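You operate a simulated robot arm through the tools that you are given. There is no shell and no other tool. Be economical: measure what you need, move in short steps, check, and stop when the job is done.

You run a simulated two-armed robot. Do the job below in one go: nothing can be reset, and whatever is moved stays where it is left.

TASK
Brush the rust patch off the cradle angle, then prime that spot.
Fine: rust brush for the rust, primer brush from the primer tray; both brushes go back where they lay. Set down upright: rust brush, primer brush. A coat counts when it lies all over at full strength: go over it till it gets no stronger. What is to be rubbed or washed off counts as gone when no trace of it is left.

The check looks at the end state, three seconds after you hand in, the way a careful person would. Anything else that was tipped, shoved, dropped, spilled or broken makes it a failure.

THE ROBOT
Two 7-joint arms with two-finger parallel grippers on one trunk, on a base that drives. Base frame: it is fixed to the floor where the robot stands at the start and does not move with it; the origin is under the middle of the robot, x ahead of it, y to its left, z up. Lengths are in mm, angles in degrees, forces in N, time in s.
The left shoulder is at the start at [50, 187, 1060], the right one opposite. With the tool pointing down near the work surface each hand reaches from about 100 to 660 mm from the robot's upright axis, wherever it stands, measured 20 degrees to its own side. Places, roughly: primer spot [-1000, -1200, 500]; primer tray [700, -300, 700]; rust patch [-1000, -1200, 500]. Payload 3.43 kg a hand.
Tool frame (each hand has its own): the origin (TCP) lies between the finger pads and is the grasp point; the fingertips stand 30 mm ahead of it; z points along the fingers, y is the line along which they close. The gripper opens to 94 mm. The fingers are 28 mm wide and 10 mm thick; the gripper's body (50 by 96 mm) begins 55 mm behind the TCP.
Orientation is that of the tool frame in the base frame, as a unit quaternion [x, y, z, w]. With the fingers straight down and closing along the base's y, the tool's x points along the base's -x, its y along +y and its z along -z.

THE INTERFACE
- The arms move only by the tool apply_moves. It takes "left_series", "right_series" or both (then of equal length, played together; a hand with none holds still); each is one flat list of numbers, 7 for each row, row after row: the finger opening in mm, from 0 to 94, then the shift along the tool's x, y, z in units of 25 mm (1.0 is 25 mm), then the turn, a rotation vector about the tool's x, y, z in units of 6 degrees (1.0 is 6 degrees). In form: [fingers, tx, ty, tz, ax, ay, az, fingers, tx, ty, tz, ax, ay, az, ...]. A call has 1 to 20 rows; each row shifts and turns the commanded pose from where the row before left it, along the tool's axes as they then stand. A call with a number of a shift or a turn outside -1 to 1 is refused whole. Each row takes 0.2 s and may step no farther than 50 mm and 8.6 degrees from the row before; otherwise, or with a gripper value out of range, the whole call is refused. A pose out of reach is approached as far as the arm can. The call stops where the force on the tool passes 50 N (or 10 N more than at its start, if that is more) or the arm is blocked; 0.2 s more then pass. The fingers move at their own pace (about 153 mm/s each) and stop on an object; they squeeze with about 32 N. The grip force told is the motor's: it shows also when the fingers shut on nothing. Time passes only in rows, and 0.2 s behind the last, so rows that do not move let the fingers close. The reply holds the time, the measured pose of the TCP, the force on the tool along the base axes, the opening and the grip force, in the units named above and with some noise, with the torque about the TCP (base axes, N m) and any sound that the robot's microphone picked up.
- Cameras (640 x 400 px; columns grow to the right, rows downward): "scene" is now at [138.3, -29.8, 1216.1]; the picture's right is [-0.35, -0.94, 0.00], its down [-0.58, 0.22, -0.78] and it looks along [0.73, -0.27, -0.62] (base axes); focal length 214 px, centre (320, 200). "left" rides on the left gripper at [76, -14, -103] in its tool frame; the picture's right is [0.18, 0.98, 0.00], its down [-0.75, 0.14, -0.64] and it looks along [-0.63, 0.12, 0.77] (tool axes); focal length 243 px, centre (320, 200). "right" rides on the right gripper at [76, 14, -103] in its tool frame; the picture's right is [-0.18, 0.98, 0.00], its down [-0.75, -0.14, -0.64] and it looks along [-0.63, -0.12, 0.77] (tool axes); focal length 243 px, centre (320, 200). There is no depth. A picture from a camera that has moved, and an enlarged one, comes with that camera's place and axes in the base frame and with its lens.
- snapshot(camera): a new picture of that camera. The clock stands still meanwhile.
- lift_body(by): slides the trunk up (or, below 0, down) by that many mm; the arms and the scene camera ride with it, the base frame stays. It gives what a move gives, with no picture.
- base_move(legs): drives the robot by 1 to 6 legs, each [ahead, left, turn to the left] in mm, mm and degrees, along the robot's own axes; the way and the turn of a leg run together, so that a leg with both is an arc; at most 1500 mm and 180 degrees a leg. The arms and the cameras ride along, it lands a little off, and it stops where it bumps. It gives what a move gives.
- turn_head(pan, tilt): turns the head with the scene camera to pan (to the left, within 80 degrees either way) and tilt (down, from -29 to 69), counted from straight ahead of the robot. It gives what a move gives.
- inspect(camera, box): a new picture of the part [left, top, right, bottom] of that camera's present view, enlarged. The clock stands still meanwhile.
- close_job(): hands the job in; it is judged then, once.

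Go step by step. Nothing tells you exact positions but the pictures and the camera data: compare them with the known pose of the tool, close in by small moves and look again before you grip or let go. The budget is 120 turns and 92 pictures, counting those below and the enlarged ones. Unless the task says otherwise, let go and move clear before handing in, and close with one line.

The tools are called after ">>>" by a JSON object that holds its "method" and its "body". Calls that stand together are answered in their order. apply_moves: Moves the arms, as the interface text tells. Its arguments: {"type":"object","properties":{"left_series":{"type":"array","items":{"type":"number"}},"right_series":{"type":"array","items":{"type":"number"}}},"required":[]} The other tools are called the same way: lift_body (by) slides the trunk up or down; base_move (legs) drives the base; turn_head (pan, tilt) turns the head that bears the scene camera; snapshot (camera) takes a picture; inspect (camera, box) takes an enlarged picture of a part of a camera's view; close_job () hands the job in.

At the start:

```text
time_s: 0.0
left_eef_pos: [506.5, 83.0, 1101.2]
left_tcp_rot: [0.0, 1.0, 0.0, -0.001]
left_wrist_force: [0.5, 0.0, -0.8]
left_torque: [0.01, 0.0, 0.02]
left_width: 94.0
left_grasp_force: 0.2
right_eef_pos: [390.6, -305.3, 1105.4]
right_tcp_rot: [0.0, 1.0, 0.0, 0.0]
right_wrist_force: [-0.6, 0.9, -0.2]
right_torque: [-0.02, 0.01, 0.01]
right_width: 93.9
right_grasp_force: 0.1
trunk travel left (down, up): [-275.0, 157.0]
robot x, y, heading: [2.3, -4.8, -0.1]
head pan, tilt: [-20.3, 38.5]
```

scene: 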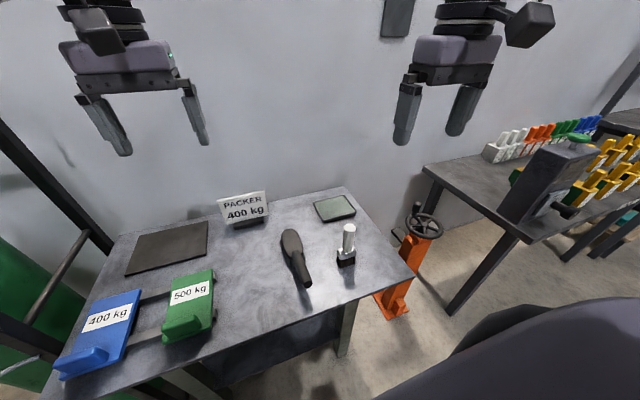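
right: 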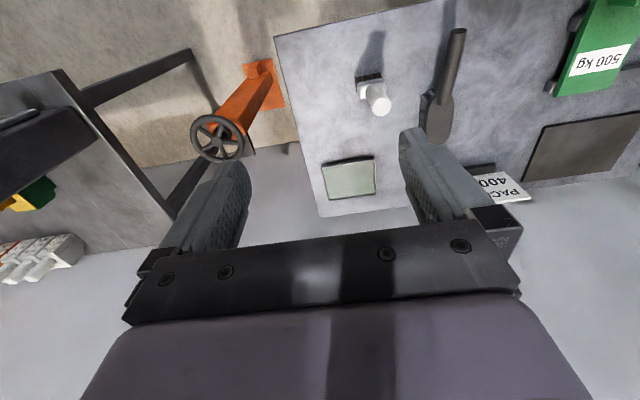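
left: 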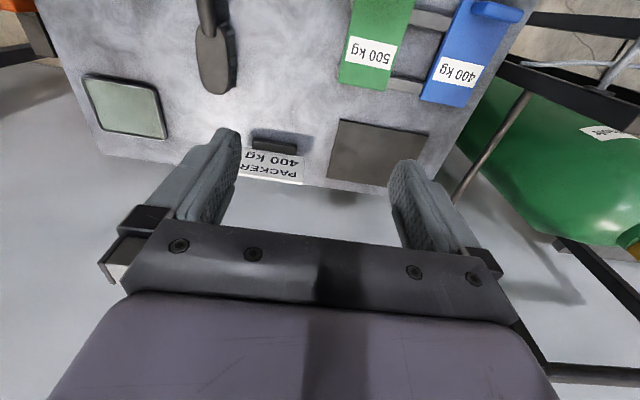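

I see the table with a dark paddle-like item, a small white-handled item standing and a greenish tray. I'll look closer at them.

>>> {"method": "inspect", "body": {"camera": "scene", "box": [220, 180, 420, 305]}}

>>> {"method": "inspect", "body": {"camera": "right", "box": [300, 10, 500, 210]}}

>>> {"method": "turn_head", "body": {"pan": -80, "tilt": 30}}

>>> {"method": "snapshot", "body": {"camera": "scene"}}

```text
3.20 times, centred on (320, 242) of scene
camera zoom: at [138.3, -29.8, 1216.1], right [-0.35, -0.94, 0.0], down [-0.58, 0.22, -0.78], along [0.73, -0.27, -0.62], focal length 686 px, centre (320, 64)
```

zoom: 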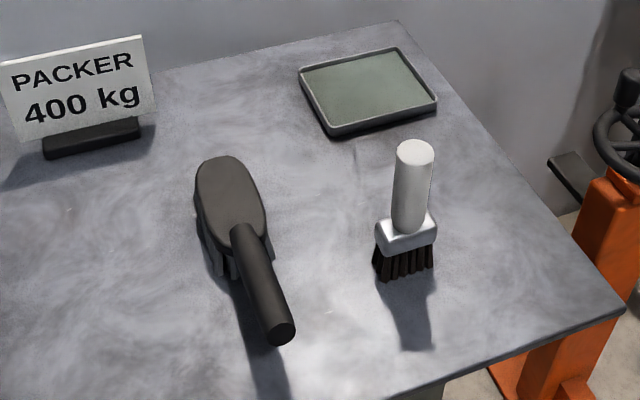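

```text
2.00 times, centred on (400, 110) of right
camera zoom: at [314.9, -291.9, 1208.8], right [0.18, 0.98, 0.0], down [0.75, -0.14, 0.64], along [0.63, -0.12, -0.77], focal length 485 px, centre (160, 380)
```

zoom: 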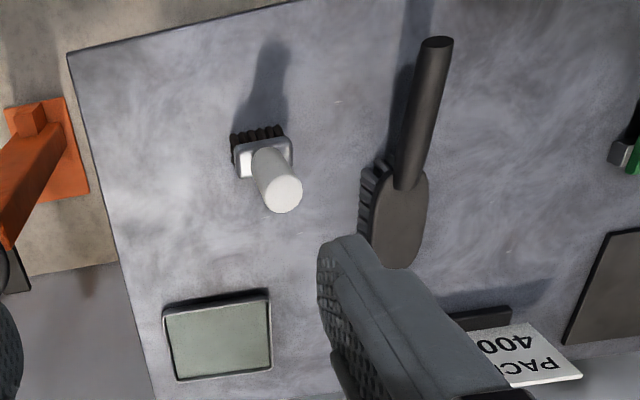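

```text
time_s: 1.3
left_eef_pos: [506.6, 83.2, 1100.8]
left_tcp_rot: [0.0, 1.0, 0.0, 0.0]
left_wrist_force: [0.2, 0.4, -0.2]
left_torque: [0.0, 0.03, 0.0]
left_width: 93.9
left_grasp_force: 0.1
right_eef_pos: [390.6, -305.7, 1105.0]
right_tcp_rot: [0.0, 1.0, 0.0, 0.0]
right_wrist_force: [-0.6, -0.1, 0.6]
right_torque: [0.01, -0.02, -0.02]
right_width: 94.1
right_grasp_force: 0.0
trunk travel left (down, up): [-275.0, 157.0]
robot x, y, heading: [0.7, -0.2, 0.2]
head pan, tilt: [-80.0, 30.0]
```

```text
86 pictures are left
camera scene: at [73.4, -89.1, 1229.2], right [-0.98, -0.17, 0.0], down [-0.09, 0.49, -0.87], along [0.15, -0.85, -0.5], focal length 214 px, centre (320, 200)
```

scene: 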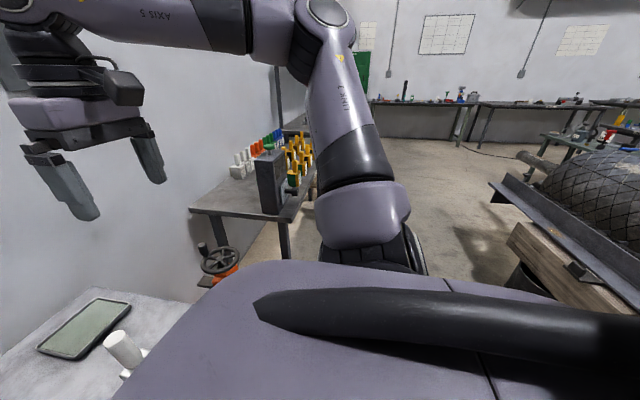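

The rust brush lies bristles-down with its handle running toward me at about (394..508, -95, 750), and the primer brush stands at about (452, -224) with its top near z 848. Before gripping I'll scout the rust patch by turning the base.

>>> {"method": "base_move", "body": {"legs": [[0, 0, -110]]}}

>>> {"method": "turn_head", "body": {"pan": -20, "tilt": 25}}

>>> {"method": "snapshot", "body": {"camera": "scene"}}

```text
time_s: 6.3
left_eef_pos: [-101.6, -503.5, 1101.0]
left_tcp_rot: [0.823, 0.569, 0.001, -0.001]
left_wrist_force: [0.2, -0.4, 0.3]
left_torque: [0.03, 0.0, -0.02]
left_width: 93.9
left_grasp_force: 0.1
right_eef_pos: [-423.5, -257.5, 1106.1]
right_tcp_rot: [0.822, 0.569, 0.0, 0.0]
right_wrist_force: [0.0, -0.1, 0.7]
right_torque: [-0.01, 0.01, 0.01]
right_width: 94.2
right_grasp_force: 0.0
trunk travel left (down, up): [-275.0, 157.0]
robot x, y, heading: [-1.0, -0.3, -110.7]
head pan, tilt: [-80.0, 30.0]
```

```text
time_s: 7.6
left_eef_pos: [-101.3, -503.8, 1100.8]
left_tcp_rot: [0.822, 0.569, 0.0, 0.001]
left_wrist_force: [-0.3, 0.1, -0.2]
left_torque: [0.02, 0.02, -0.02]
left_width: 93.9
left_grasp_force: 0.0
right_eef_pos: [-423.6, -259.1, 1105.8]
right_tcp_rot: [0.822, 0.569, 0.001, 0.0]
right_wrist_force: [0.2, -0.6, -0.8]
right_torque: [-0.01, -0.04, 0.04]
right_width: 93.7
right_grasp_force: 0.1
trunk travel left (down, up): [-275.0, 157.0]
robot x, y, heading: [-0.4, 0.2, -110.4]
head pan, tilt: [-20.0, 25.0]
```

```text
85 pictures are left
camera scene: at [-81.4, -124.5, 1237.2], right [-0.76, 0.65, 0.0], down [0.28, 0.32, -0.91], along [-0.59, -0.69, -0.42], focal length 214 px, centre (320, 200)
```

scene: 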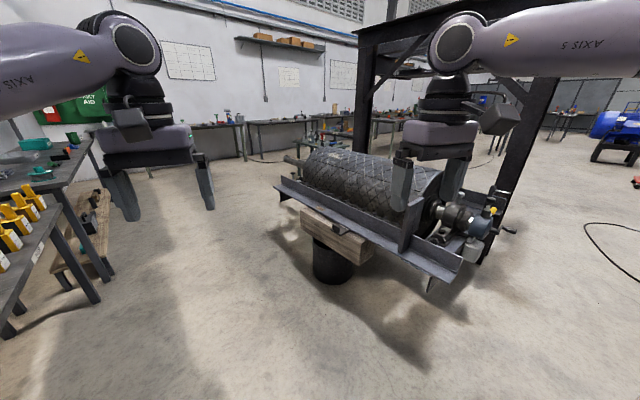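

>>> {"method": "inspect", "body": {"camera": "scene", "box": [260, 140, 520, 300]}}

```text
2.46 times, centred on (390, 220) of scene
camera zoom: at [-81.4, -124.5, 1237.2], right [-0.76, 0.65, 0.0], down [0.28, 0.32, -0.91], along [-0.59, -0.69, -0.42], focal length 528 px, centre (148, 151)
```

zoom: 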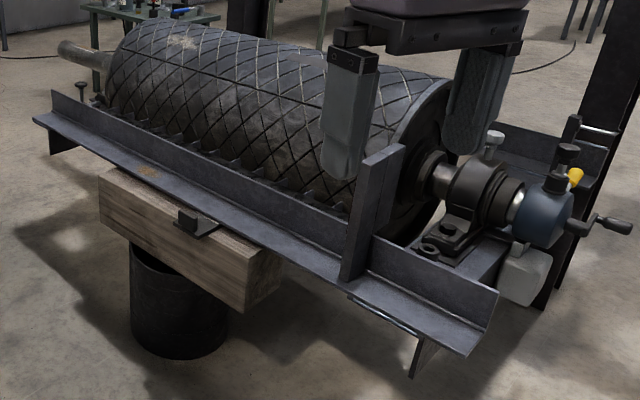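

The patch sits on the upward-facing flange at about (-1009, -1225, 500), and the angle runs along y. I go back to the table, standing slightly forward and right, to take the rust brush in the left hand and the primer brush in the right.

>>> {"method": "base_move", "body": {"legs": [[0, 0, 110.4], [80, -130, 0]]}}

>>> {"method": "turn_head", "body": {"pan": -5, "tilt": 55}}

>>> {"method": "snapshot", "body": {"camera": "scene"}}

>>> {"method": "snapshot", "body": {"camera": "left"}}

>>> {"method": "snapshot", "body": {"camera": "right"}}

```text
time_s: 13.7
left_eef_pos: [588.6, -37.7, 1101.2]
left_tcp_rot: [-0.008, 1.0, 0.0, 0.001]
left_wrist_force: [-0.1, 0.2, 0.2]
left_torque: [-0.01, 0.0, 0.03]
left_width: 94.0
left_grasp_force: 0.1
right_eef_pos: [477.7, -429.5, 1105.4]
right_tcp_rot: [-0.008, 1.0, 0.0, -0.001]
right_wrist_force: [-0.3, 0.2, 0.1]
right_torque: [0.01, -0.02, 0.02]
right_width: 93.9
right_grasp_force: 0.0
trunk travel left (down, up): [-275.0, 157.0]
robot x, y, heading: [85.1, -122.8, 1.0]
head pan, tilt: [-20.0, 25.0]
```

```text
time_s: 14.6
left_eef_pos: [587.7, -36.5, 1101.1]
left_tcp_rot: [-0.008, 1.0, 0.0, 0.001]
left_wrist_force: [-0.1, 0.6, 0.5]
left_torque: [-0.03, -0.01, 0.0]
left_width: 94.2
left_grasp_force: 0.1
right_eef_pos: [477.8, -427.9, 1105.7]
right_tcp_rot: [-0.008, 1.0, 0.0, 0.001]
right_wrist_force: [-0.4, 0.5, -0.4]
right_torque: [-0.01, 0.01, 0.01]
right_width: 94.0
right_grasp_force: 0.1
trunk travel left (down, up): [-275.0, 157.0]
robot x, y, heading: [83.3, -127.1, 0.9]
head pan, tilt: [-5.0, 55.0]
```

```text
83 pictures are left
camera scene: at [212.0, -131.7, 1193.2], right [-0.07, -1.0, 0.0], down [-0.82, 0.06, -0.57], along [0.57, -0.04, -0.82], focal length 214 px, centre (320, 200)
```

scene: 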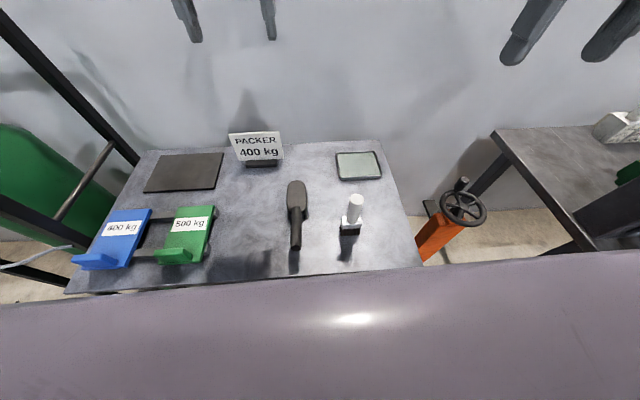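

```text
82 pictures are left
camera left: at [511.7, -51.8, 1201.7], right [-0.2, 0.98, 0.0], down [0.75, 0.15, 0.64], along [0.63, 0.13, -0.77], focal length 243 px, centre (320, 200)
```

left: 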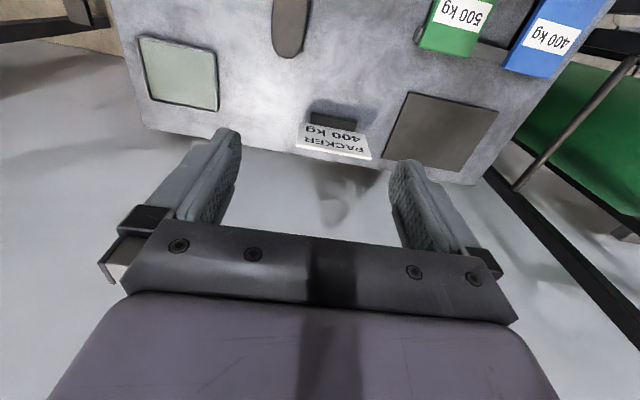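

```text
81 pictures are left
camera right: at [401.8, -414.4, 1208.9], right [0.17, 0.99, 0.0], down [0.76, -0.13, 0.64], along [0.63, -0.11, -0.77], focal length 243 px, centre (320, 200)
```

right: 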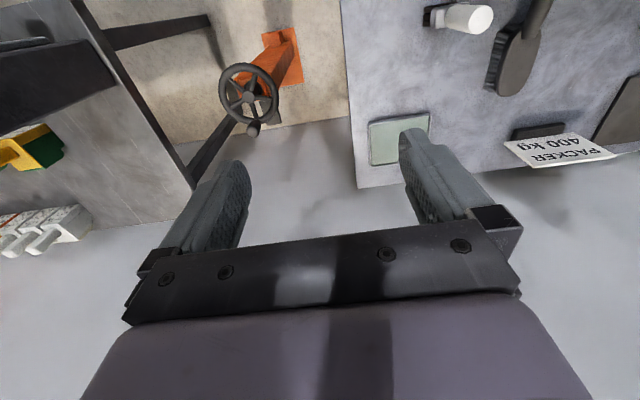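

Positions are consistent: handle middle about (440, -93, 752). I move the left hand above the handle.

>>> {"method": "apply_moves", "body": {"left_series": [94, 0.592, -0.224, 1, 0, 0, 0, 94, 0.592, -0.224, 1, 0, 0, 0, 94, 0.592, -0.224, 1, 0, 0, 0, 94, 0.592, -0.224, 1, 0, 0, 0, 94, 0.592, -0.224, 1, 0, 0, 0, 94, 0.592, -0.224, 1, 0, 0, 0, 94, 0.592, -0.224, 1, 0, 0, 0, 94, 0.592, -0.224, 1, 0, 0, 0, 94, 0.592, -0.224, 1, 0, 0, 0, 94, 0.592, -0.224, 1, 0, 0, 0]}}

>>> {"method": "snapshot", "body": {"camera": "left"}}

>>> {"method": "snapshot", "body": {"camera": "scene"}}

```text
time_s: 16.8
left_eef_pos: [440.6, -96.0, 851.5]
left_tcp_rot: [-0.008, 1.0, 0.0, 0.0]
left_wrist_force: [-0.5, -1.3, 0.7]
left_torque: [-0.06, 0.03, -0.02]
left_width: 94.0
left_grasp_force: 0.1
right_eef_pos: [478.0, -427.3, 1105.8]
right_tcp_rot: [-0.008, 1.0, 0.0, 0.0]
right_wrist_force: [-0.6, 0.1, 0.2]
right_torque: [0.0, 0.0, 0.03]
right_width: 94.4
right_grasp_force: 0.0
trunk travel left (down, up): [-275.0, 157.0]
robot x, y, heading: [80.0, -130.0, 0.9]
head pan, tilt: [-5.0, 55.0]
```

```text
80 pictures are left
camera left: at [365.6, -111.0, 951.2], right [-0.2, 0.98, 0.0], down [0.75, 0.15, 0.64], along [0.63, 0.13, -0.77], focal length 243 px, centre (320, 200)
```

left: 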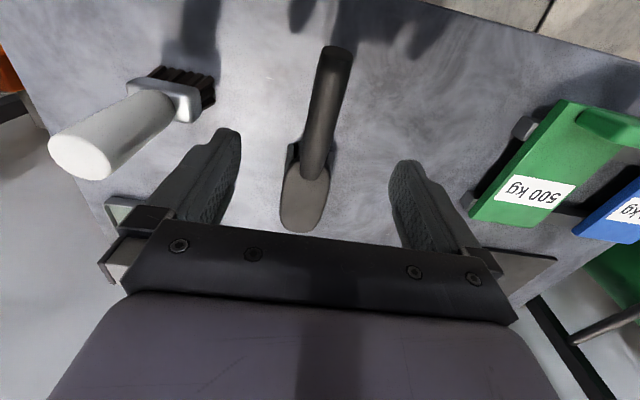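

```text
79 pictures are left
camera scene: at [212.0, -131.7, 1193.2], right [-0.07, -1.0, 0.0], down [-0.82, 0.06, -0.57], along [0.57, -0.04, -0.82], focal length 214 px, centre (320, 200)
```

scene: 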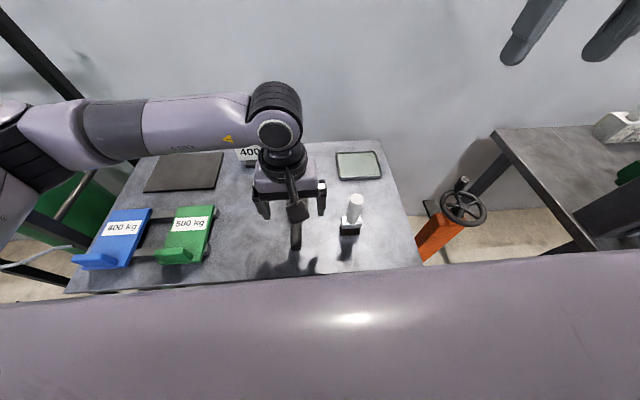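

Handle is centred under the left gripper. I descend to the handle near its junction and grip.

>>> {"method": "apply_moves", "body": {"left_series": [70, -0.19, 0.024, 0.81, 0, 0, 0, 70, -0.19, 0.024, 0.81, 0, 0, 0, 70, -0.19, 0.024, 0.81, 0, 0, 0, 70, -0.19, 0.024, 0.81, 0, 0, 0, 70, -0.19, 0.024, 0.81, 0, 0, 0, 70, 0, 0, 0, 0, 0, 0, 0, 0, 0, 0, 0, 0, 0, 0, 0, 0, 0, 0, 0, 0, 0, 0, 0, 0, 0, 0, 0]}}

>>> {"method": "snapshot", "body": {"camera": "left"}}

```text
time_s: 18.8
left_eef_pos: [465.5, -92.6, 751.7]
left_tcp_rot: [-0.007, 1.0, 0.001, 0.0]
left_wrist_force: [-0.5, 0.2, -0.1]
left_torque: [-0.09, -0.12, -0.11]
left_width: 32.1
left_grasp_force: 31.6
right_eef_pos: [478.7, -427.1, 1105.6]
right_tcp_rot: [-0.008, 1.0, 0.0, 0.0]
right_wrist_force: [0.3, -0.1, -0.3]
right_torque: [-0.02, 0.04, -0.02]
right_width: 93.8
right_grasp_force: 0.1
trunk travel left (down, up): [-275.0, 157.0]
robot x, y, heading: [77.9, -126.8, 1.0]
head pan, tilt: [-5.0, 55.0]
```

```text
78 pictures are left
camera left: at [389.3, -106.7, 851.9], right [-0.2, 0.98, 0.0], down [0.75, 0.15, 0.64], along [0.63, 0.13, -0.77], focal length 243 px, centre (320, 200)
```

left: 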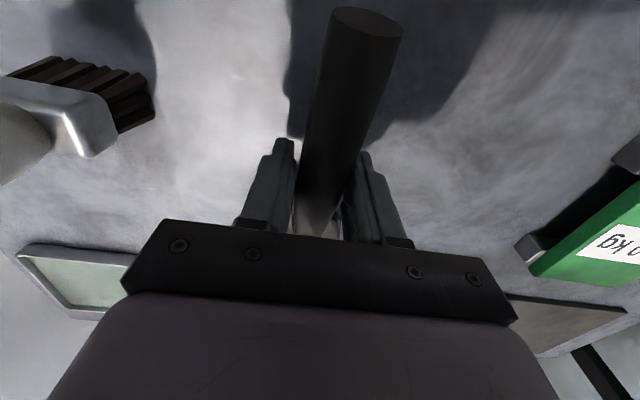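

Gripped (32 mm wide) at TCP (465.5, -92.6, 751.7), to remember for the return. I lift it straight up and check the hold.

>>> {"method": "apply_moves", "body": {"left_series": [0, 0, 0, -0.5, 0, 0, 0, 0, 0, 0, -1, 0, 0, 0, 0, 0, 0, -1, 0, 0, 0, 0, 0, 0, -1, 0, 0, 0, 0, 0, 0, -1, 0, 0, 0, 0, 0, 0, -1, 0, 0, 0, 0, 0, 0, -1, 0, 0, 0, 0, 0, 0, -1, 0, 0, 0, 0, 0, 1, 0, 0, 0, 0, 0, 0, 1, 0, 0, 0, 0, 0, 0, 1, 0, 0, 0, 0, 0, 0, 1, 0, 0, 0, 0, 0, 0, 1, 0, 0, 0, 0, 0, 0, 1, 0, 0, 0, 0, 0, 0, 1, 0, 0, 0, 0, 0, 0, 1, 0, 0, 0, 0]}}

>>> {"method": "snapshot", "body": {"camera": "scene"}}

```text
time_s: 22.2
left_eef_pos: [461.0, 107.7, 938.7]
left_tcp_rot: [-0.008, 1.0, 0.0, 0.0]
left_wrist_force: [0.5, -0.6, 0.3]
left_torque: [-0.01, -0.01, -0.01]
left_width: 0.0
left_grasp_force: 31.7
right_eef_pos: [478.0, -427.6, 1106.4]
right_tcp_rot: [-0.007, 1.0, 0.0, -0.001]
right_wrist_force: [0.0, -0.5, 0.8]
right_torque: [0.01, -0.02, -0.03]
right_width: 94.0
right_grasp_force: 0.1
trunk travel left (down, up): [-275.0, 157.0]
robot x, y, heading: [81.2, -125.9, 0.8]
head pan, tilt: [-5.0, 55.0]
```

```text
77 pictures are left
camera scene: at [211.9, -131.5, 1193.2], right [-0.07, -1.0, 0.0], down [-0.82, 0.06, -0.57], along [0.57, -0.04, -0.82], focal length 214 px, centre (320, 200)
```

scene: 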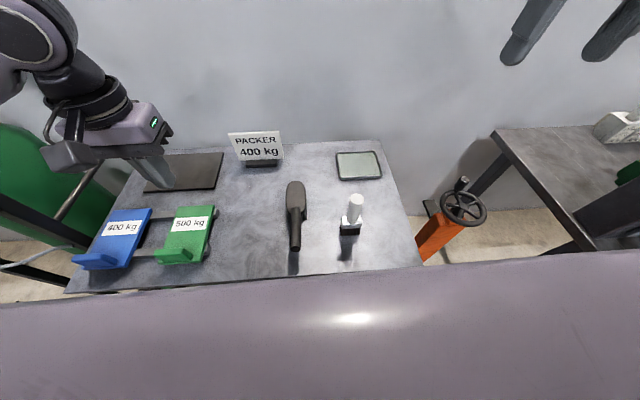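

The brush slipped out: the fingers shut empty and the brush seems to be in the same place. I look closely at it.

>>> {"method": "inspect", "body": {"camera": "scene", "box": [250, 150, 400, 270]}}

>>> {"method": "inspect", "body": {"camera": "left", "box": [0, 0, 320, 200]}}

```text
3.33 times, centred on (325, 210) of scene
camera zoom: at [211.9, -131.5, 1193.2], right [-0.07, -1.0, 0.0], down [-0.82, 0.06, -0.57], along [0.57, -0.04, -0.82], focal length 715 px, centre (303, 167)
```

zoom: 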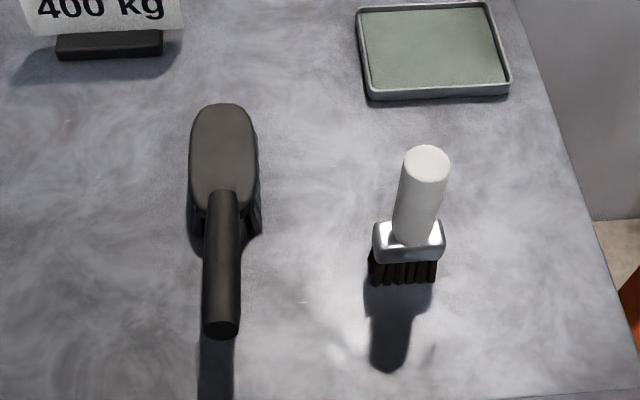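

```text
2.00 times, centred on (160, 100) of left
camera zoom: at [385.1, 93.6, 1039.1], right [-0.2, 0.98, 0.0], down [0.75, 0.15, 0.64], along [0.63, 0.13, -0.77], focal length 485 px, centre (640, 400)
```

zoom: 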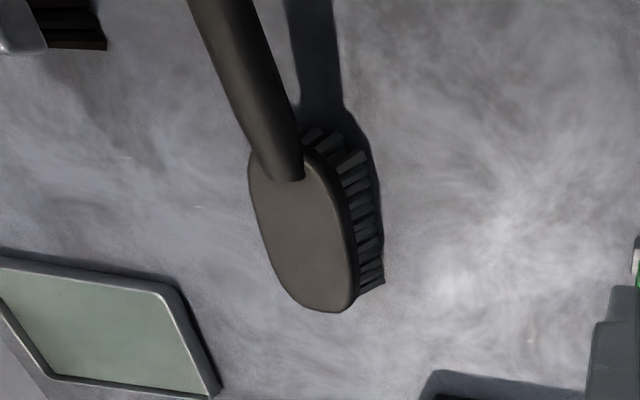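

The brush is undisturbed, with its handle axis a little lower than I assumed (about z 742). I regrip lower and nearer the head, and lift slowly to test.

>>> {"method": "apply_moves", "body": {"left_series": [70, -0.055, -0.995, 0, 0, 0, 0, 70, -0.055, -0.995, 0, 0, 0, 0, 70, -0.055, -0.995, 0, 0, 0, 0, 70, -0.055, -0.995, 0, 0, 0, 0, 70, -0.055, -0.995, 0, 0, 0, 0, 70, -0.055, -0.995, 0, 0, 0, 0, 70, -0.055, -0.995, 0, 0, 0, 0, 70, -0.055, -0.995, 0, 0, 0, 0, 70, 0, 0, 1, 0, 0, 0, 70, 0, 0, 1, 0, 0, 0, 70, 0, 0, 1, 0, 0, 0, 70, 0, 0, 1, 0, 0, 0, 70, 0, 0, 1, 0, 0, 0, 70, 0, 0, 1, 0, 0, 0, 70, 0, 0, 1, 0, 0, 0, 70, 0, 0, 0.9, 0, 0, 0, 70, 0, 0, 0, 0, 0, 0]}}

>>> {"method": "snapshot", "body": {"camera": "left"}}

```text
time_s: 25.8
left_eef_pos: [477.4, -92.2, 740.2]
left_tcp_rot: [-0.008, 1.0, 0.0, 0.0]
left_wrist_force: [0.6, 0.1, 0.4]
left_torque: [-0.02, 0.0, -0.05]
left_width: 70.3
left_grasp_force: 0.0
right_eef_pos: [477.8, -428.2, 1105.4]
right_tcp_rot: [-0.008, 1.0, 0.0, 0.0]
right_wrist_force: [-0.3, -0.4, 1.0]
right_torque: [0.0, 0.0, -0.02]
right_width: 93.9
right_grasp_force: 0.1
trunk travel left (down, up): [-275.0, 157.0]
robot x, y, heading: [85.9, -126.0, 0.8]
head pan, tilt: [-5.0, 55.0]
```

```text
74 pictures are left
camera left: at [400.4, -106.5, 840.8], right [-0.2, 0.98, 0.0], down [0.75, 0.15, 0.64], along [0.63, 0.13, -0.77], focal length 243 px, centre (320, 200)
```

left: 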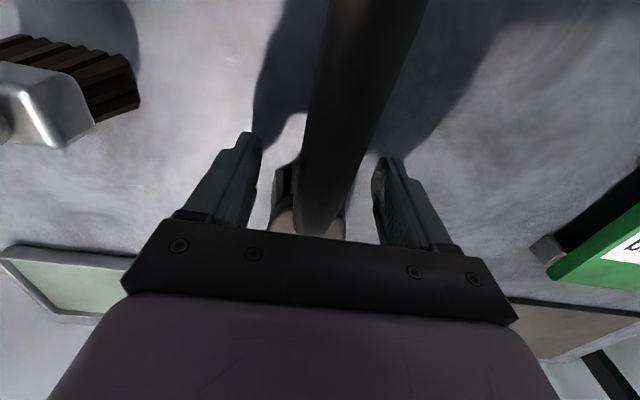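

>>> {"method": "apply_moves", "body": {"left_series": [0, 0, 0, 0, 0, 0, 0, 0, 0, 0, 0, 0, 0, 0, 0, 0, 0, 0, 0, 0, 0, 0, 0, 0, 0, 0, 0, 0, 0, 0, 0, 0, 0, 0, 0, 0, 0, 0, -0.1, 0, 0, 0, 0, 0, 0, -0.1, 0, 0, 0]}}

>>> {"method": "apply_moves", "body": {"left_series": [0, 0, 0, -0.1, 0, 0, 0, 0, 0, 0, -0.1, 0, 0, 0, 0, 0, 0, -0.1, 0, 0, 0, 0, 0, 0, -0.1, 0, 0, 0, 0, 0, 0, -0.1, 0, 0, 0, 0, 0, 0, -0.1, 0, 0, 0]}}

>>> {"method": "snapshot", "body": {"camera": "left"}}

```text
time_s: 27.4
left_eef_pos: [475.4, -91.7, 745.0]
left_tcp_rot: [-0.008, 1.0, 0.0, 0.0]
left_wrist_force: [0.1, -1.3, -2.3]
left_torque: [0.01, 0.12, -0.01]
left_width: 53.4
left_grasp_force: 31.9
right_eef_pos: [479.1, -427.8, 1106.3]
right_tcp_rot: [-0.008, 1.0, -0.001, -0.001]
right_wrist_force: [-0.4, 0.5, -0.1]
right_torque: [0.03, 0.01, 0.02]
right_width: 94.0
right_grasp_force: 0.1
trunk travel left (down, up): [-275.0, 157.0]
robot x, y, heading: [82.7, -127.6, 0.6]
head pan, tilt: [-5.0, 55.0]
```

```text
time_s: 28.8
left_eef_pos: [475.7, -91.9, 759.9]
left_tcp_rot: [-0.007, 1.0, -0.001, 0.0]
left_wrist_force: [0.5, -0.2, -2.9]
left_torque: [0.0, 0.09, -0.01]
left_width: 53.8
left_grasp_force: 32.2
right_eef_pos: [478.5, -427.6, 1106.1]
right_tcp_rot: [-0.007, 1.0, 0.0, 0.001]
right_wrist_force: [0.2, -0.1, -1.1]
right_torque: [-0.01, 0.02, -0.03]
right_width: 94.1
right_grasp_force: 0.0
trunk travel left (down, up): [-275.0, 157.0]
robot x, y, heading: [80.9, -125.3, 1.1]
head pan, tilt: [-5.0, 55.0]
```

```text
73 pictures are left
camera left: at [399.7, -106.3, 860.6], right [-0.2, 0.98, 0.0], down [0.75, 0.15, 0.64], along [0.63, 0.13, -0.77], focal length 243 px, centre (320, 200)
```

left: 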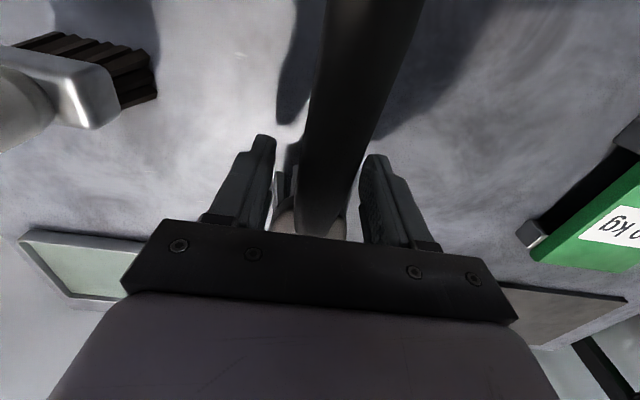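

The grip is now on the rounded rear of the head (54 mm) rather than the handle. I set it back down and shift forward to grip the head's straight sides at its middle.

>>> {"method": "apply_moves", "body": {"left_series": [0, 0, 0, 0.2, 0, 0, 0, 0, 0, 0, 0.2, 0, 0, 0, 0, 0, 0, 0.2, 0, 0, 0, 0, 0, 0, 0.18, 0, 0, 0, 0, 0, 0, 0, 0, 0, 0]}}

>>> {"method": "apply_moves", "body": {"left_series": [82, 0, 0, 0, 0, 0, 0, 82, 0, 0, 0, 0, 0, 0, 82, -0.67, 0, -0.04, 0, 0, 0, 82, -0.67, 0, -0.04, 0, 0, 0, 82, -0.67, 0, -0.04, 0, 0, 0, 82, -0.67, 0, -0.04, 0, 0, 0, 82, 0, 0, 0, 0, 0, 0]}}

>>> {"method": "snapshot", "body": {"camera": "left"}}

>>> {"method": "inspect", "body": {"camera": "scene", "box": [220, 140, 400, 270]}}

```text
time_s: 30.0
left_eef_pos: [475.4, -90.8, 739.8]
left_tcp_rot: [-0.008, 1.0, 0.0, 0.0]
left_wrist_force: [0.3, 1.1, 2.3]
left_torque: [0.02, 0.08, -0.01]
left_width: 53.7
left_grasp_force: 32.2
right_eef_pos: [477.9, -427.7, 1106.3]
right_tcp_rot: [-0.008, 1.0, -0.001, 0.0]
right_wrist_force: [1.3, 0.8, 0.5]
right_torque: [0.0, 0.0, -0.01]
right_width: 93.9
right_grasp_force: 0.0
trunk travel left (down, up): [-275.0, 157.0]
robot x, y, heading: [84.6, -127.9, 0.9]
head pan, tilt: [-5.0, 55.0]
```

```text
time_s: 31.6
left_eef_pos: [543.0, -90.1, 745.0]
left_tcp_rot: [-0.008, 1.0, -0.001, 0.0]
left_wrist_force: [-0.2, -0.3, 0.2]
left_torque: [0.01, 0.04, -0.04]
left_width: 82.1
left_grasp_force: 0.0
right_eef_pos: [478.2, -426.7, 1106.3]
right_tcp_rot: [-0.008, 1.0, 0.0, 0.0]
right_wrist_force: [-0.6, 0.7, 0.1]
right_torque: [-0.03, 0.0, -0.05]
right_width: 94.1
right_grasp_force: 0.1
trunk travel left (down, up): [-275.0, 157.0]
robot x, y, heading: [83.5, -130.8, 0.9]
head pan, tilt: [-5.0, 55.0]
```

```text
72 pictures are left
camera left: at [466.9, -105.2, 846.3], right [-0.2, 0.98, 0.0], down [0.75, 0.15, 0.64], along [0.63, 0.13, -0.77], focal length 243 px, centre (320, 200)
```

left: 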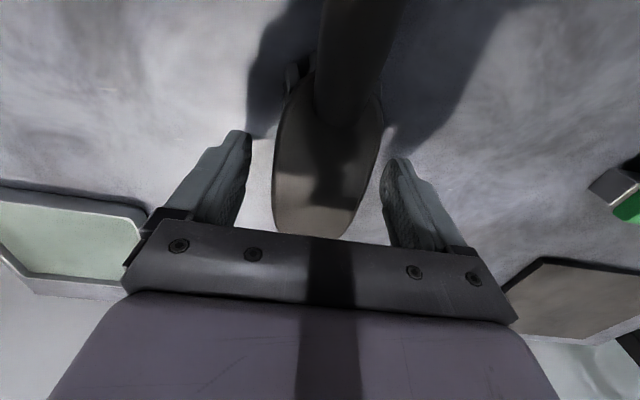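

```text
3.08 times, centred on (310, 205) of scene
camera zoom: at [212.0, -131.7, 1193.2], right [-0.07, -1.0, 0.0], down [-0.82, 0.06, -0.57], along [0.57, -0.04, -0.82], focal length 660 px, centre (351, 185)
```

zoom: 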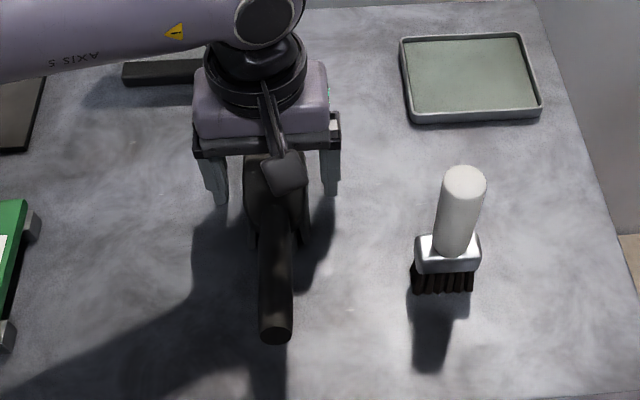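

The head lies centred between the fingers. I close on it and lift slowly.

>>> {"method": "apply_moves", "body": {"left_series": [0, 0, 0, 0, 0, 0, 0, 0, 0, 0, 0, 0, 0, 0, 0, 0, 0, 0, 0, 0, 0, 0, 0, 0, 0, 0, 0, 0]}}

>>> {"method": "apply_moves", "body": {"left_series": [0, 0, 0, -0.1, 0, 0, 0, 0, 0, 0, -0.2, 0, 0, 0, 0, 0, 0, -0.3, 0, 0, 0, 0, 0, 0, -0.4, 0, 0, 0, 0, 0, 0, -0.4, 0, 0, 0, 0, 0, 0, -0.4, 0, 0, 0, 0, 0, 0, -0.4, 0, 0, 0]}}

>>> {"method": "snapshot", "body": {"camera": "left"}}

>>> {"method": "inspect", "body": {"camera": "scene", "box": [220, 140, 400, 270]}}

```text
time_s: 32.6
left_eef_pos: [544.1, -90.8, 747.5]
left_tcp_rot: [-0.008, 1.0, -0.001, 0.002]
left_wrist_force: [4.7, -2.4, 13.5]
left_torque: [0.33, 0.43, 0.0]
left_width: 53.6
left_grasp_force: 31.9
right_eef_pos: [477.8, -428.1, 1105.3]
right_tcp_rot: [-0.008, 1.0, 0.0, 0.001]
right_wrist_force: [-0.5, -1.2, 0.1]
right_torque: [0.02, 0.0, 0.01]
right_width: 94.0
right_grasp_force: 0.1
trunk travel left (down, up): [-275.0, 157.0]
robot x, y, heading: [79.5, -128.9, 1.0]
head pan, tilt: [-5.0, 55.0]
```

```text
time_s: 34.2
left_eef_pos: [543.3, -89.4, 798.5]
left_tcp_rot: [-0.008, 1.0, 0.0, 0.001]
left_wrist_force: [0.1, -0.3, -2.2]
left_torque: [0.02, -0.01, -0.03]
left_width: 53.7
left_grasp_force: 32.0
right_eef_pos: [478.7, -427.4, 1105.6]
right_tcp_rot: [-0.008, 1.0, 0.0, 0.0]
right_wrist_force: [-0.5, 0.3, -0.3]
right_torque: [0.02, 0.0, -0.01]
right_width: 93.8
right_grasp_force: 0.2
trunk travel left (down, up): [-275.0, 157.0]
robot x, y, heading: [83.1, -126.8, 0.9]
head pan, tilt: [-5.0, 55.0]
```

```text
70 pictures are left
camera left: at [467.7, -105.1, 899.5], right [-0.2, 0.98, 0.0], down [0.75, 0.15, 0.64], along [0.63, 0.13, -0.77], focal length 243 px, centre (320, 200)
```

left: 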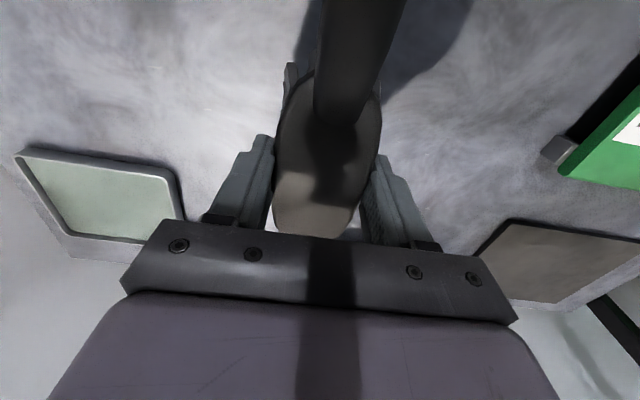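

```text
3.08 times, centred on (310, 205) of scene
camera zoom: at [212.1, -131.7, 1193.1], right [-0.07, -1.0, 0.0], down [-0.82, 0.06, -0.57], along [0.57, -0.04, -0.82], focal length 660 px, centre (351, 185)
```

zoom: 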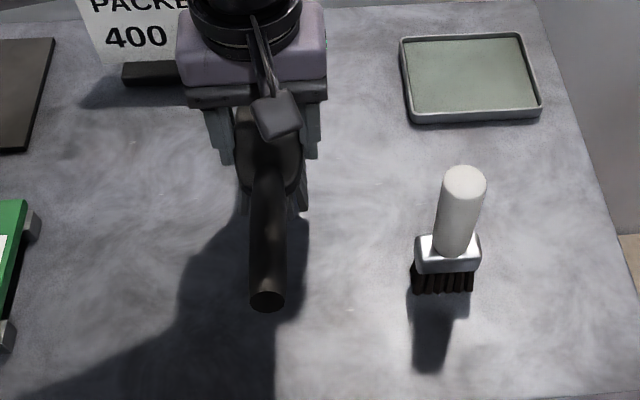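

The rust brush is firmly held (head grip at TCP about (543.5, -90.5, 745.5), table contact). I park the left hand aside and bring the right hand above the primer brush.

>>> {"method": "apply_moves", "body": {"left_series": [0, 0, 0, -1, 0, 0, 0, 0, 0, 0, -1, 0, 0, 0, 0, 0, 0, -1, 0, 0, 0, 0, 0, 0, -1, 0, 0, 0, 0, 0, 0, -1, 0, 0, 0, 0, 0, 0, -1, 0, 0, 0, 0, 0.4, 0.8, 0, 0, 0, 0, 0, 0.4, 0.8, 0, 0, 0, 0, 0, 0.4, 0.8, 0, 0, 0, 0, 0, 0.4, 0.8, 0, 0, 0, 0, 0, 0.4, 0.8, 0, 0, 0, 0, 0, 0.4, 0.8, 0, 0, 0, 0, 0, 0.4, 0.8, 0, 0, 0, 0, 0, 0.4, 0.8, 0, 0, 0, 0, 0, 0.4, 0.8, 0, 0, 0, 0]}}

>>> {"method": "apply_moves", "body": {"right_series": [80, 0.115, 0.92, 0.89, 0, 0, 0, 80, 0.115, 0.92, 0.89, 0, 0, 0, 80, 0.115, 0.92, 0.89, 0, 0, 0, 80, 0.115, 0.92, 0.89, 0, 0, 0, 80, 0.115, 0.92, 0.89, 0, 0, 0, 80, 0.115, 0.92, 0.89, 0, 0, 0, 80, 0.115, 0.92, 0.89, 0, 0, 0, 80, 0.115, 0.92, 0.89, 0, 0, 0, 80, 0.115, 0.92, 0.89, 0, 0, 0]}}

>>> {"method": "snapshot", "body": {"camera": "right"}}

>>> {"method": "snapshot", "body": {"camera": "scene"}}

```text
time_s: 37.4
left_eef_pos: [450.9, 90.2, 948.9]
left_tcp_rot: [-0.008, 1.0, -0.001, 0.001]
left_wrist_force: [1.1, 0.4, -1.6]
left_torque: [0.01, -0.01, -0.01]
left_width: 53.4
left_grasp_force: 32.3
right_eef_pos: [477.9, -427.7, 1106.5]
right_tcp_rot: [-0.008, 1.0, 0.0, 0.0]
right_wrist_force: [0.3, -0.1, -0.2]
right_torque: [0.04, -0.03, -0.03]
right_width: 94.1
right_grasp_force: 0.0
trunk travel left (down, up): [-275.0, 157.0]
robot x, y, heading: [80.3, -130.3, 0.8]
head pan, tilt: [-5.0, 55.0]
```

```text
time_s: 39.4
left_eef_pos: [450.6, 90.2, 948.9]
left_tcp_rot: [-0.008, 1.0, -0.001, -0.001]
left_wrist_force: [-0.2, -0.2, -1.7]
left_torque: [0.02, -0.01, 0.01]
left_width: 53.5
left_grasp_force: 32.2
right_eef_pos: [444.6, -245.0, 909.7]
right_tcp_rot: [-0.007, 1.0, 0.002, 0.001]
right_wrist_force: [0.6, -0.5, 0.7]
right_torque: [0.04, -0.04, 0.01]
right_width: 79.9
right_grasp_force: 0.0
right hand out of reach, approached as far as the arm can: row 9
trunk travel left (down, up): [-275.0, 157.0]
robot x, y, heading: [82.0, -129.1, 0.8]
head pan, tilt: [-5.0, 55.0]
```

```text
68 pictures are left
camera right: at [367.6, -232.4, 1013.2], right [0.17, 0.99, 0.0], down [0.75, -0.13, 0.64], along [0.63, -0.11, -0.77], focal length 243 px, centre (320, 200)
```

right: 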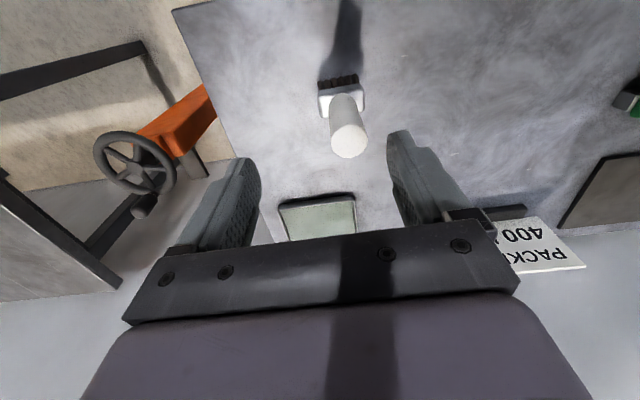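

```text
67 pictures are left
camera scene: at [212.0, -131.6, 1193.2], right [-0.07, -1.0, 0.0], down [-0.82, 0.06, -0.57], along [0.57, -0.04, -0.82], focal length 214 px, centre (320, 200)
```

scene: 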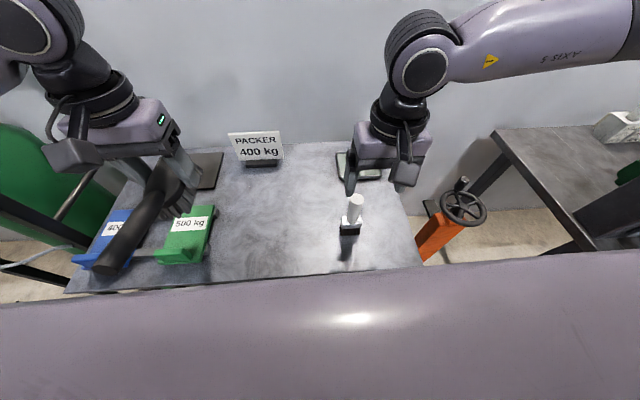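

The right hand's inward reach ends just short. I shift the base 60 mm left so the primer brush lies more to its own side.

>>> {"method": "base_move", "body": {"legs": [[0, 65, -0.9]]}}

```text
time_s: 40.4
left_eef_pos: [453.0, 146.2, 949.1]
left_tcp_rot: [0.0, 1.0, 0.0, 0.0]
left_wrist_force: [-0.8, 0.2, -1.7]
left_torque: [0.01, -0.03, 0.02]
left_width: 53.5
left_grasp_force: 32.4
right_eef_pos: [441.1, -187.0, 910.1]
right_tcp_rot: [0.0, 1.0, 0.0, 0.001]
right_wrist_force: [-0.3, -0.5, 0.9]
right_torque: [0.0, -0.01, 0.0]
right_width: 80.1
right_grasp_force: 0.0
trunk travel left (down, up): [-275.0, 157.0]
robot x, y, heading: [82.0, -61.0, 0.0]
head pan, tilt: [-5.0, 55.0]
```

>>> {"method": "apply_moves", "body": {"right_series": [80, -0.18, -0.74, 0, 0, 0, 0, 80, -0.18, -0.74, 0, 0, 0, 0, 80, 0, 0, 0, 0, 0, 0]}}

>>> {"method": "snapshot", "body": {"camera": "right"}}

```text
time_s: 41.2
left_eef_pos: [453.0, 147.2, 948.6]
left_tcp_rot: [0.0, 1.0, 0.0, 0.001]
left_wrist_force: [-0.3, -0.7, -1.5]
left_torque: [-0.02, -0.03, -0.02]
left_width: 53.7
left_grasp_force: 31.8
right_eef_pos: [450.2, -224.0, 910.0]
right_tcp_rot: [0.0, 1.0, 0.002, 0.001]
right_wrist_force: [0.1, 0.0, 0.0]
right_torque: [0.02, 0.0, -0.02]
right_width: 80.0
right_grasp_force: 0.1
trunk travel left (down, up): [-275.0, 157.0]
robot x, y, heading: [83.3, -64.0, -0.0]
head pan, tilt: [-5.0, 55.0]
```

```text
66 pictures are left
camera right: at [374.2, -210.0, 1012.7], right [0.18, 0.98, 0.0], down [0.75, -0.14, 0.64], along [0.63, -0.12, -0.77], focal length 243 px, centre (320, 200)
```

right: 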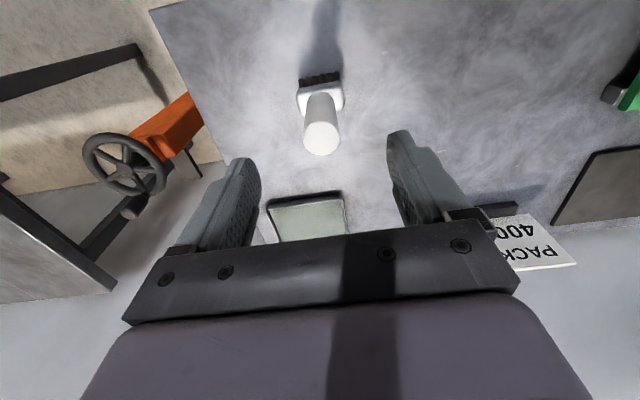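

The primer brush is vertical at (452, -225). I descend around its handle to TCP z 808 and grip.

>>> {"method": "apply_moves", "body": {"right_series": [80, -0.08, -0.04, 0.816, 0, 0, 0, 80, 0, 0, 0.816, 0, 0, 0, 80, 0, 0, 0.816, 0, 0, 0, 80, 0, 0, 0.816, 0, 0, 0, 80, 0, 0, 0.816, 0, 0, 0, 80, 0, 0, 0, 0, 0, 0]}}

>>> {"method": "snapshot", "body": {"camera": "right"}}

>>> {"method": "inspect", "body": {"camera": "scene", "box": [270, 130, 450, 260]}}

```text
time_s: 42.6
left_eef_pos: [453.8, 145.9, 949.3]
left_tcp_rot: [-0.001, 1.0, -0.001, 0.0]
left_wrist_force: [0.1, -0.1, -2.3]
left_torque: [-0.02, -0.01, 0.03]
left_width: 53.8
left_grasp_force: 32.0
right_eef_pos: [452.2, -230.2, 811.3]
right_tcp_rot: [0.0, 1.0, 0.002, 0.001]
right_wrist_force: [0.3, 0.8, 0.0]
right_torque: [0.02, -0.02, 0.0]
right_width: 80.1
right_grasp_force: 0.0
right hand out of reach, approached as far as the arm can: row 5
trunk travel left (down, up): [-275.0, 157.0]
robot x, y, heading: [81.4, -65.5, -0.0]
head pan, tilt: [-5.0, 55.0]
```

```text
65 pictures are left
camera right: at [375.7, -216.8, 913.6], right [0.18, 0.98, 0.01], down [0.75, -0.14, 0.64], along [0.63, -0.11, -0.77], focal length 243 px, centre (320, 200)
```

right: 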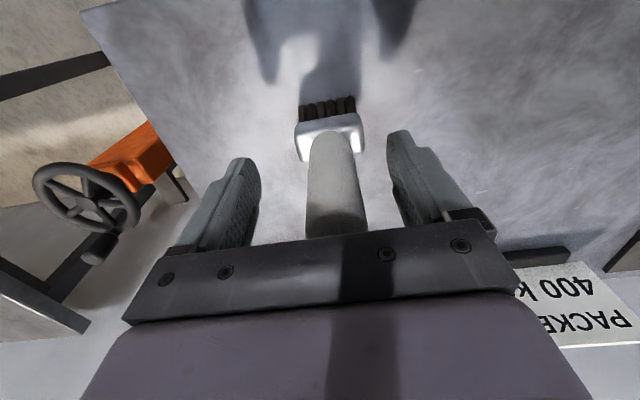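

```text
3.08 times, centred on (360, 195) of scene
camera zoom: at [211.5, -70.3, 1193.2], right [-0.09, -1.0, 0.0], down [-0.82, 0.07, -0.57], along [0.57, -0.05, -0.82], focal length 660 px, centre (197, 215)
```

zoom: 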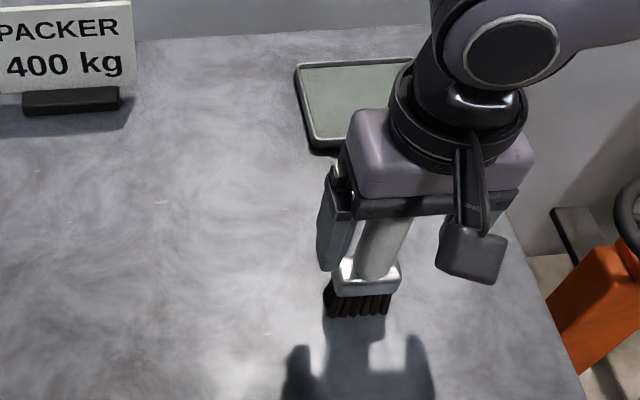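

The arm again stopped 5 mm short of the brush's line. Rather than drag the brush, I go back up, shift the base further left and retry.

>>> {"method": "apply_moves", "body": {"right_series": [80, 0, 0, -1, 0, 0, 0, 80, 0, 0, -1, 0, 0, 0, 80, 0, 0, -1, 0, 0, 0, 80, 0, 0, -1, 0, 0, 0]}}

>>> {"method": "base_move", "body": {"legs": [[0, 70, 0]]}}

```text
time_s: 43.6
left_eef_pos: [453.7, 146.6, 949.3]
left_tcp_rot: [0.0, 1.0, 0.0, 0.001]
left_wrist_force: [0.1, -0.3, -1.7]
left_torque: [-0.03, -0.04, -0.03]
left_width: 53.7
left_grasp_force: 32.1
right_eef_pos: [449.7, -232.5, 912.4]
right_tcp_rot: [0.0, 1.0, 0.002, 0.0]
right_wrist_force: [-0.6, -0.1, -0.1]
right_torque: [0.0, 0.02, 0.01]
right_width: 80.2
right_grasp_force: 0.1
trunk travel left (down, up): [-275.0, 157.0]
robot x, y, heading: [81.8, -63.7, 0.1]
head pan, tilt: [-5.0, 55.0]
```

```text
time_s: 44.6
left_eef_pos: [453.4, 218.1, 948.6]
left_tcp_rot: [0.0, 1.0, -0.001, -0.001]
left_wrist_force: [0.2, 0.2, -1.6]
left_torque: [-0.01, -0.03, -0.01]
left_width: 53.8
left_grasp_force: 31.9
right_eef_pos: [451.1, -162.8, 910.9]
right_tcp_rot: [0.0, 1.0, 0.001, 0.001]
right_wrist_force: [0.7, 0.5, 0.0]
right_torque: [0.01, -0.04, 0.02]
right_width: 80.0
right_grasp_force: 0.1
trunk travel left (down, up): [-275.0, 157.0]
robot x, y, heading: [83.0, 5.4, -0.0]
head pan, tilt: [-5.0, 55.0]
```

>>> {"method": "apply_moves", "body": {"right_series": [80, 0, -0.83, 0, 0, 0, 0, 80, 0, -0.83, 0, 0, 0, 0, 80, 0, -0.83, 0, 0, 0, 0, 80, 0, 0, 0.824, 0, 0, 0, 80, 0, 0, 0.824, 0, 0, 0, 80, 0, 0, 0.824, 0, 0, 0, 80, 0, 0, 0.824, 0, 0, 0, 80, 0, 0, 0.824, 0, 0, 0, 80, 0, 0, 0, 0, 0, 0]}}

>>> {"method": "snapshot", "body": {"camera": "right"}}

```text
time_s: 46.6
left_eef_pos: [453.2, 217.3, 948.7]
left_tcp_rot: [0.0, 1.0, 0.0, -0.001]
left_wrist_force: [-0.2, -0.5, -1.5]
left_torque: [0.04, -0.04, 0.02]
left_width: 53.8
left_grasp_force: 31.9
right_eef_pos: [451.4, -224.1, 809.3]
right_tcp_rot: [0.0, 1.0, 0.001, 0.001]
right_wrist_force: [0.1, 0.0, -0.3]
right_torque: [0.02, 0.0, 0.01]
right_width: 80.0
right_grasp_force: 0.0
trunk travel left (down, up): [-275.0, 157.0]
robot x, y, heading: [79.8, 5.2, 0.3]
head pan, tilt: [-5.0, 55.0]
```

```text
63 pictures are left
camera right: at [375.4, -208.9, 911.5], right [0.18, 0.98, 0.0], down [0.75, -0.14, 0.64], along [0.63, -0.12, -0.77], focal length 243 px, centre (320, 200)
```

right: 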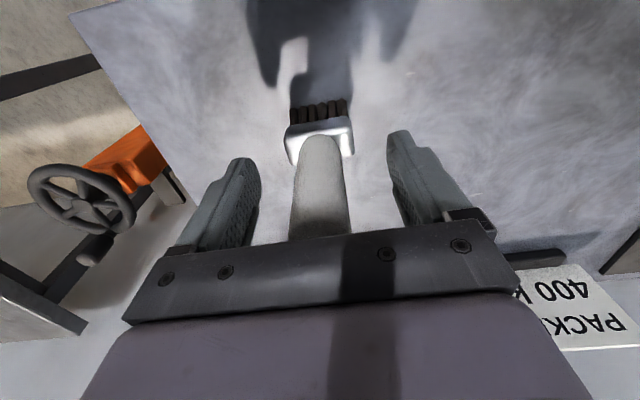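

Well centred now. I close and lift slowly.

>>> {"method": "apply_moves", "body": {"right_series": [0, 0, 0, 0, 0, 0, 0, 0, 0, 0, 0, 0, 0, 0, 0, 0, 0, 0, 0, 0, 0, 0, 0, 0, 0, 0, 0, 0]}}

>>> {"method": "apply_moves", "body": {"right_series": [0, 0, 0, -0.1, 0, 0, 0, 0, 0, 0, -0.2, 0, 0, 0, 0, 0, 0, -0.3, 0, 0, 0, 0, 0, 0, -0.4, 0, 0, 0, 0, 0, 0, -0.5, 0, 0, 0, 0, 0, 0, -0.5, 0, 0, 0]}}

>>> {"method": "snapshot", "body": {"camera": "right"}}

>>> {"method": "snapshot", "body": {"camera": "scene"}}

```text
time_s: 47.6
left_eef_pos: [453.0, 216.9, 949.2]
left_tcp_rot: [0.001, 1.0, 0.0, 0.0]
left_wrist_force: [0.1, 0.6, -1.7]
left_torque: [0.0, -0.05, 0.0]
left_width: 53.6
left_grasp_force: 32.2
right_eef_pos: [451.8, -223.2, 809.1]
right_tcp_rot: [0.0, 1.0, 0.002, 0.0]
right_wrist_force: [0.4, 1.0, 0.8]
right_torque: [-0.01, 0.01, 0.0]
right_width: 27.3
right_grasp_force: 32.1
trunk travel left (down, up): [-275.0, 157.0]
robot x, y, heading: [79.7, 4.8, -0.1]
head pan, tilt: [-5.0, 55.0]
```

```text
time_s: 49.0
left_eef_pos: [452.4, 218.4, 948.2]
left_tcp_rot: [0.001, 1.0, 0.0, 0.0]
left_wrist_force: [0.1, -0.6, -2.1]
left_torque: [-0.04, -0.03, 0.01]
left_width: 53.8
left_grasp_force: 32.2
right_eef_pos: [450.6, -222.3, 859.1]
right_tcp_rot: [-0.001, 1.0, 0.002, 0.0]
right_wrist_force: [-0.2, -0.2, -0.5]
right_torque: [0.03, -0.01, 0.02]
right_width: 27.4
right_grasp_force: 32.2
trunk travel left (down, up): [-275.0, 157.0]
robot x, y, heading: [81.2, 6.0, 0.1]
head pan, tilt: [-5.0, 55.0]
```

```text
62 pictures are left
camera right: at [374.8, -208.9, 962.3], right [0.18, 0.98, 0.0], down [0.75, -0.14, 0.64], along [0.63, -0.12, -0.77], focal length 243 px, centre (320, 200)
```

right: 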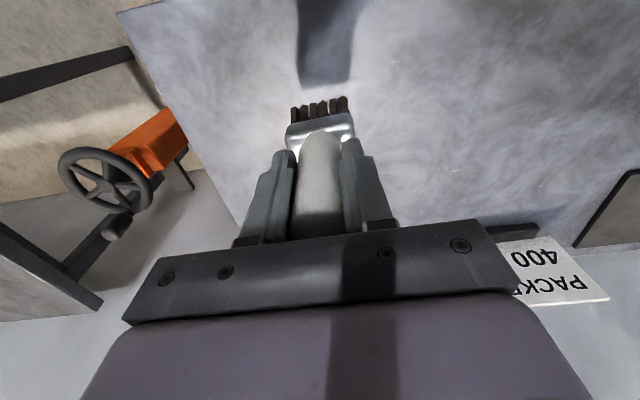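

```text
61 pictures are left
camera scene: at [211.5, 0.3, 1193.1], right [-0.09, -1.0, 0.0], down [-0.82, 0.07, -0.57], along [0.57, -0.05, -0.82], focal length 214 px, centre (320, 200)
```

scene: 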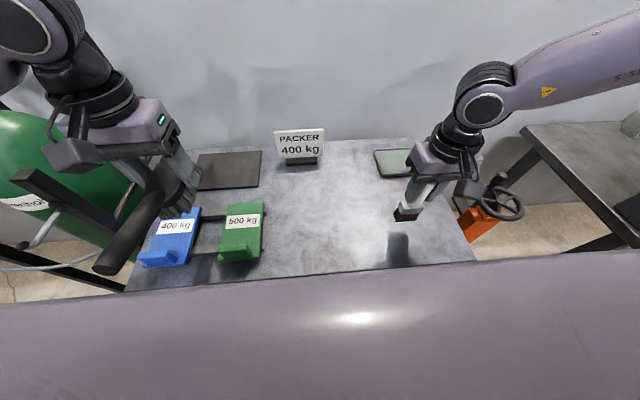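

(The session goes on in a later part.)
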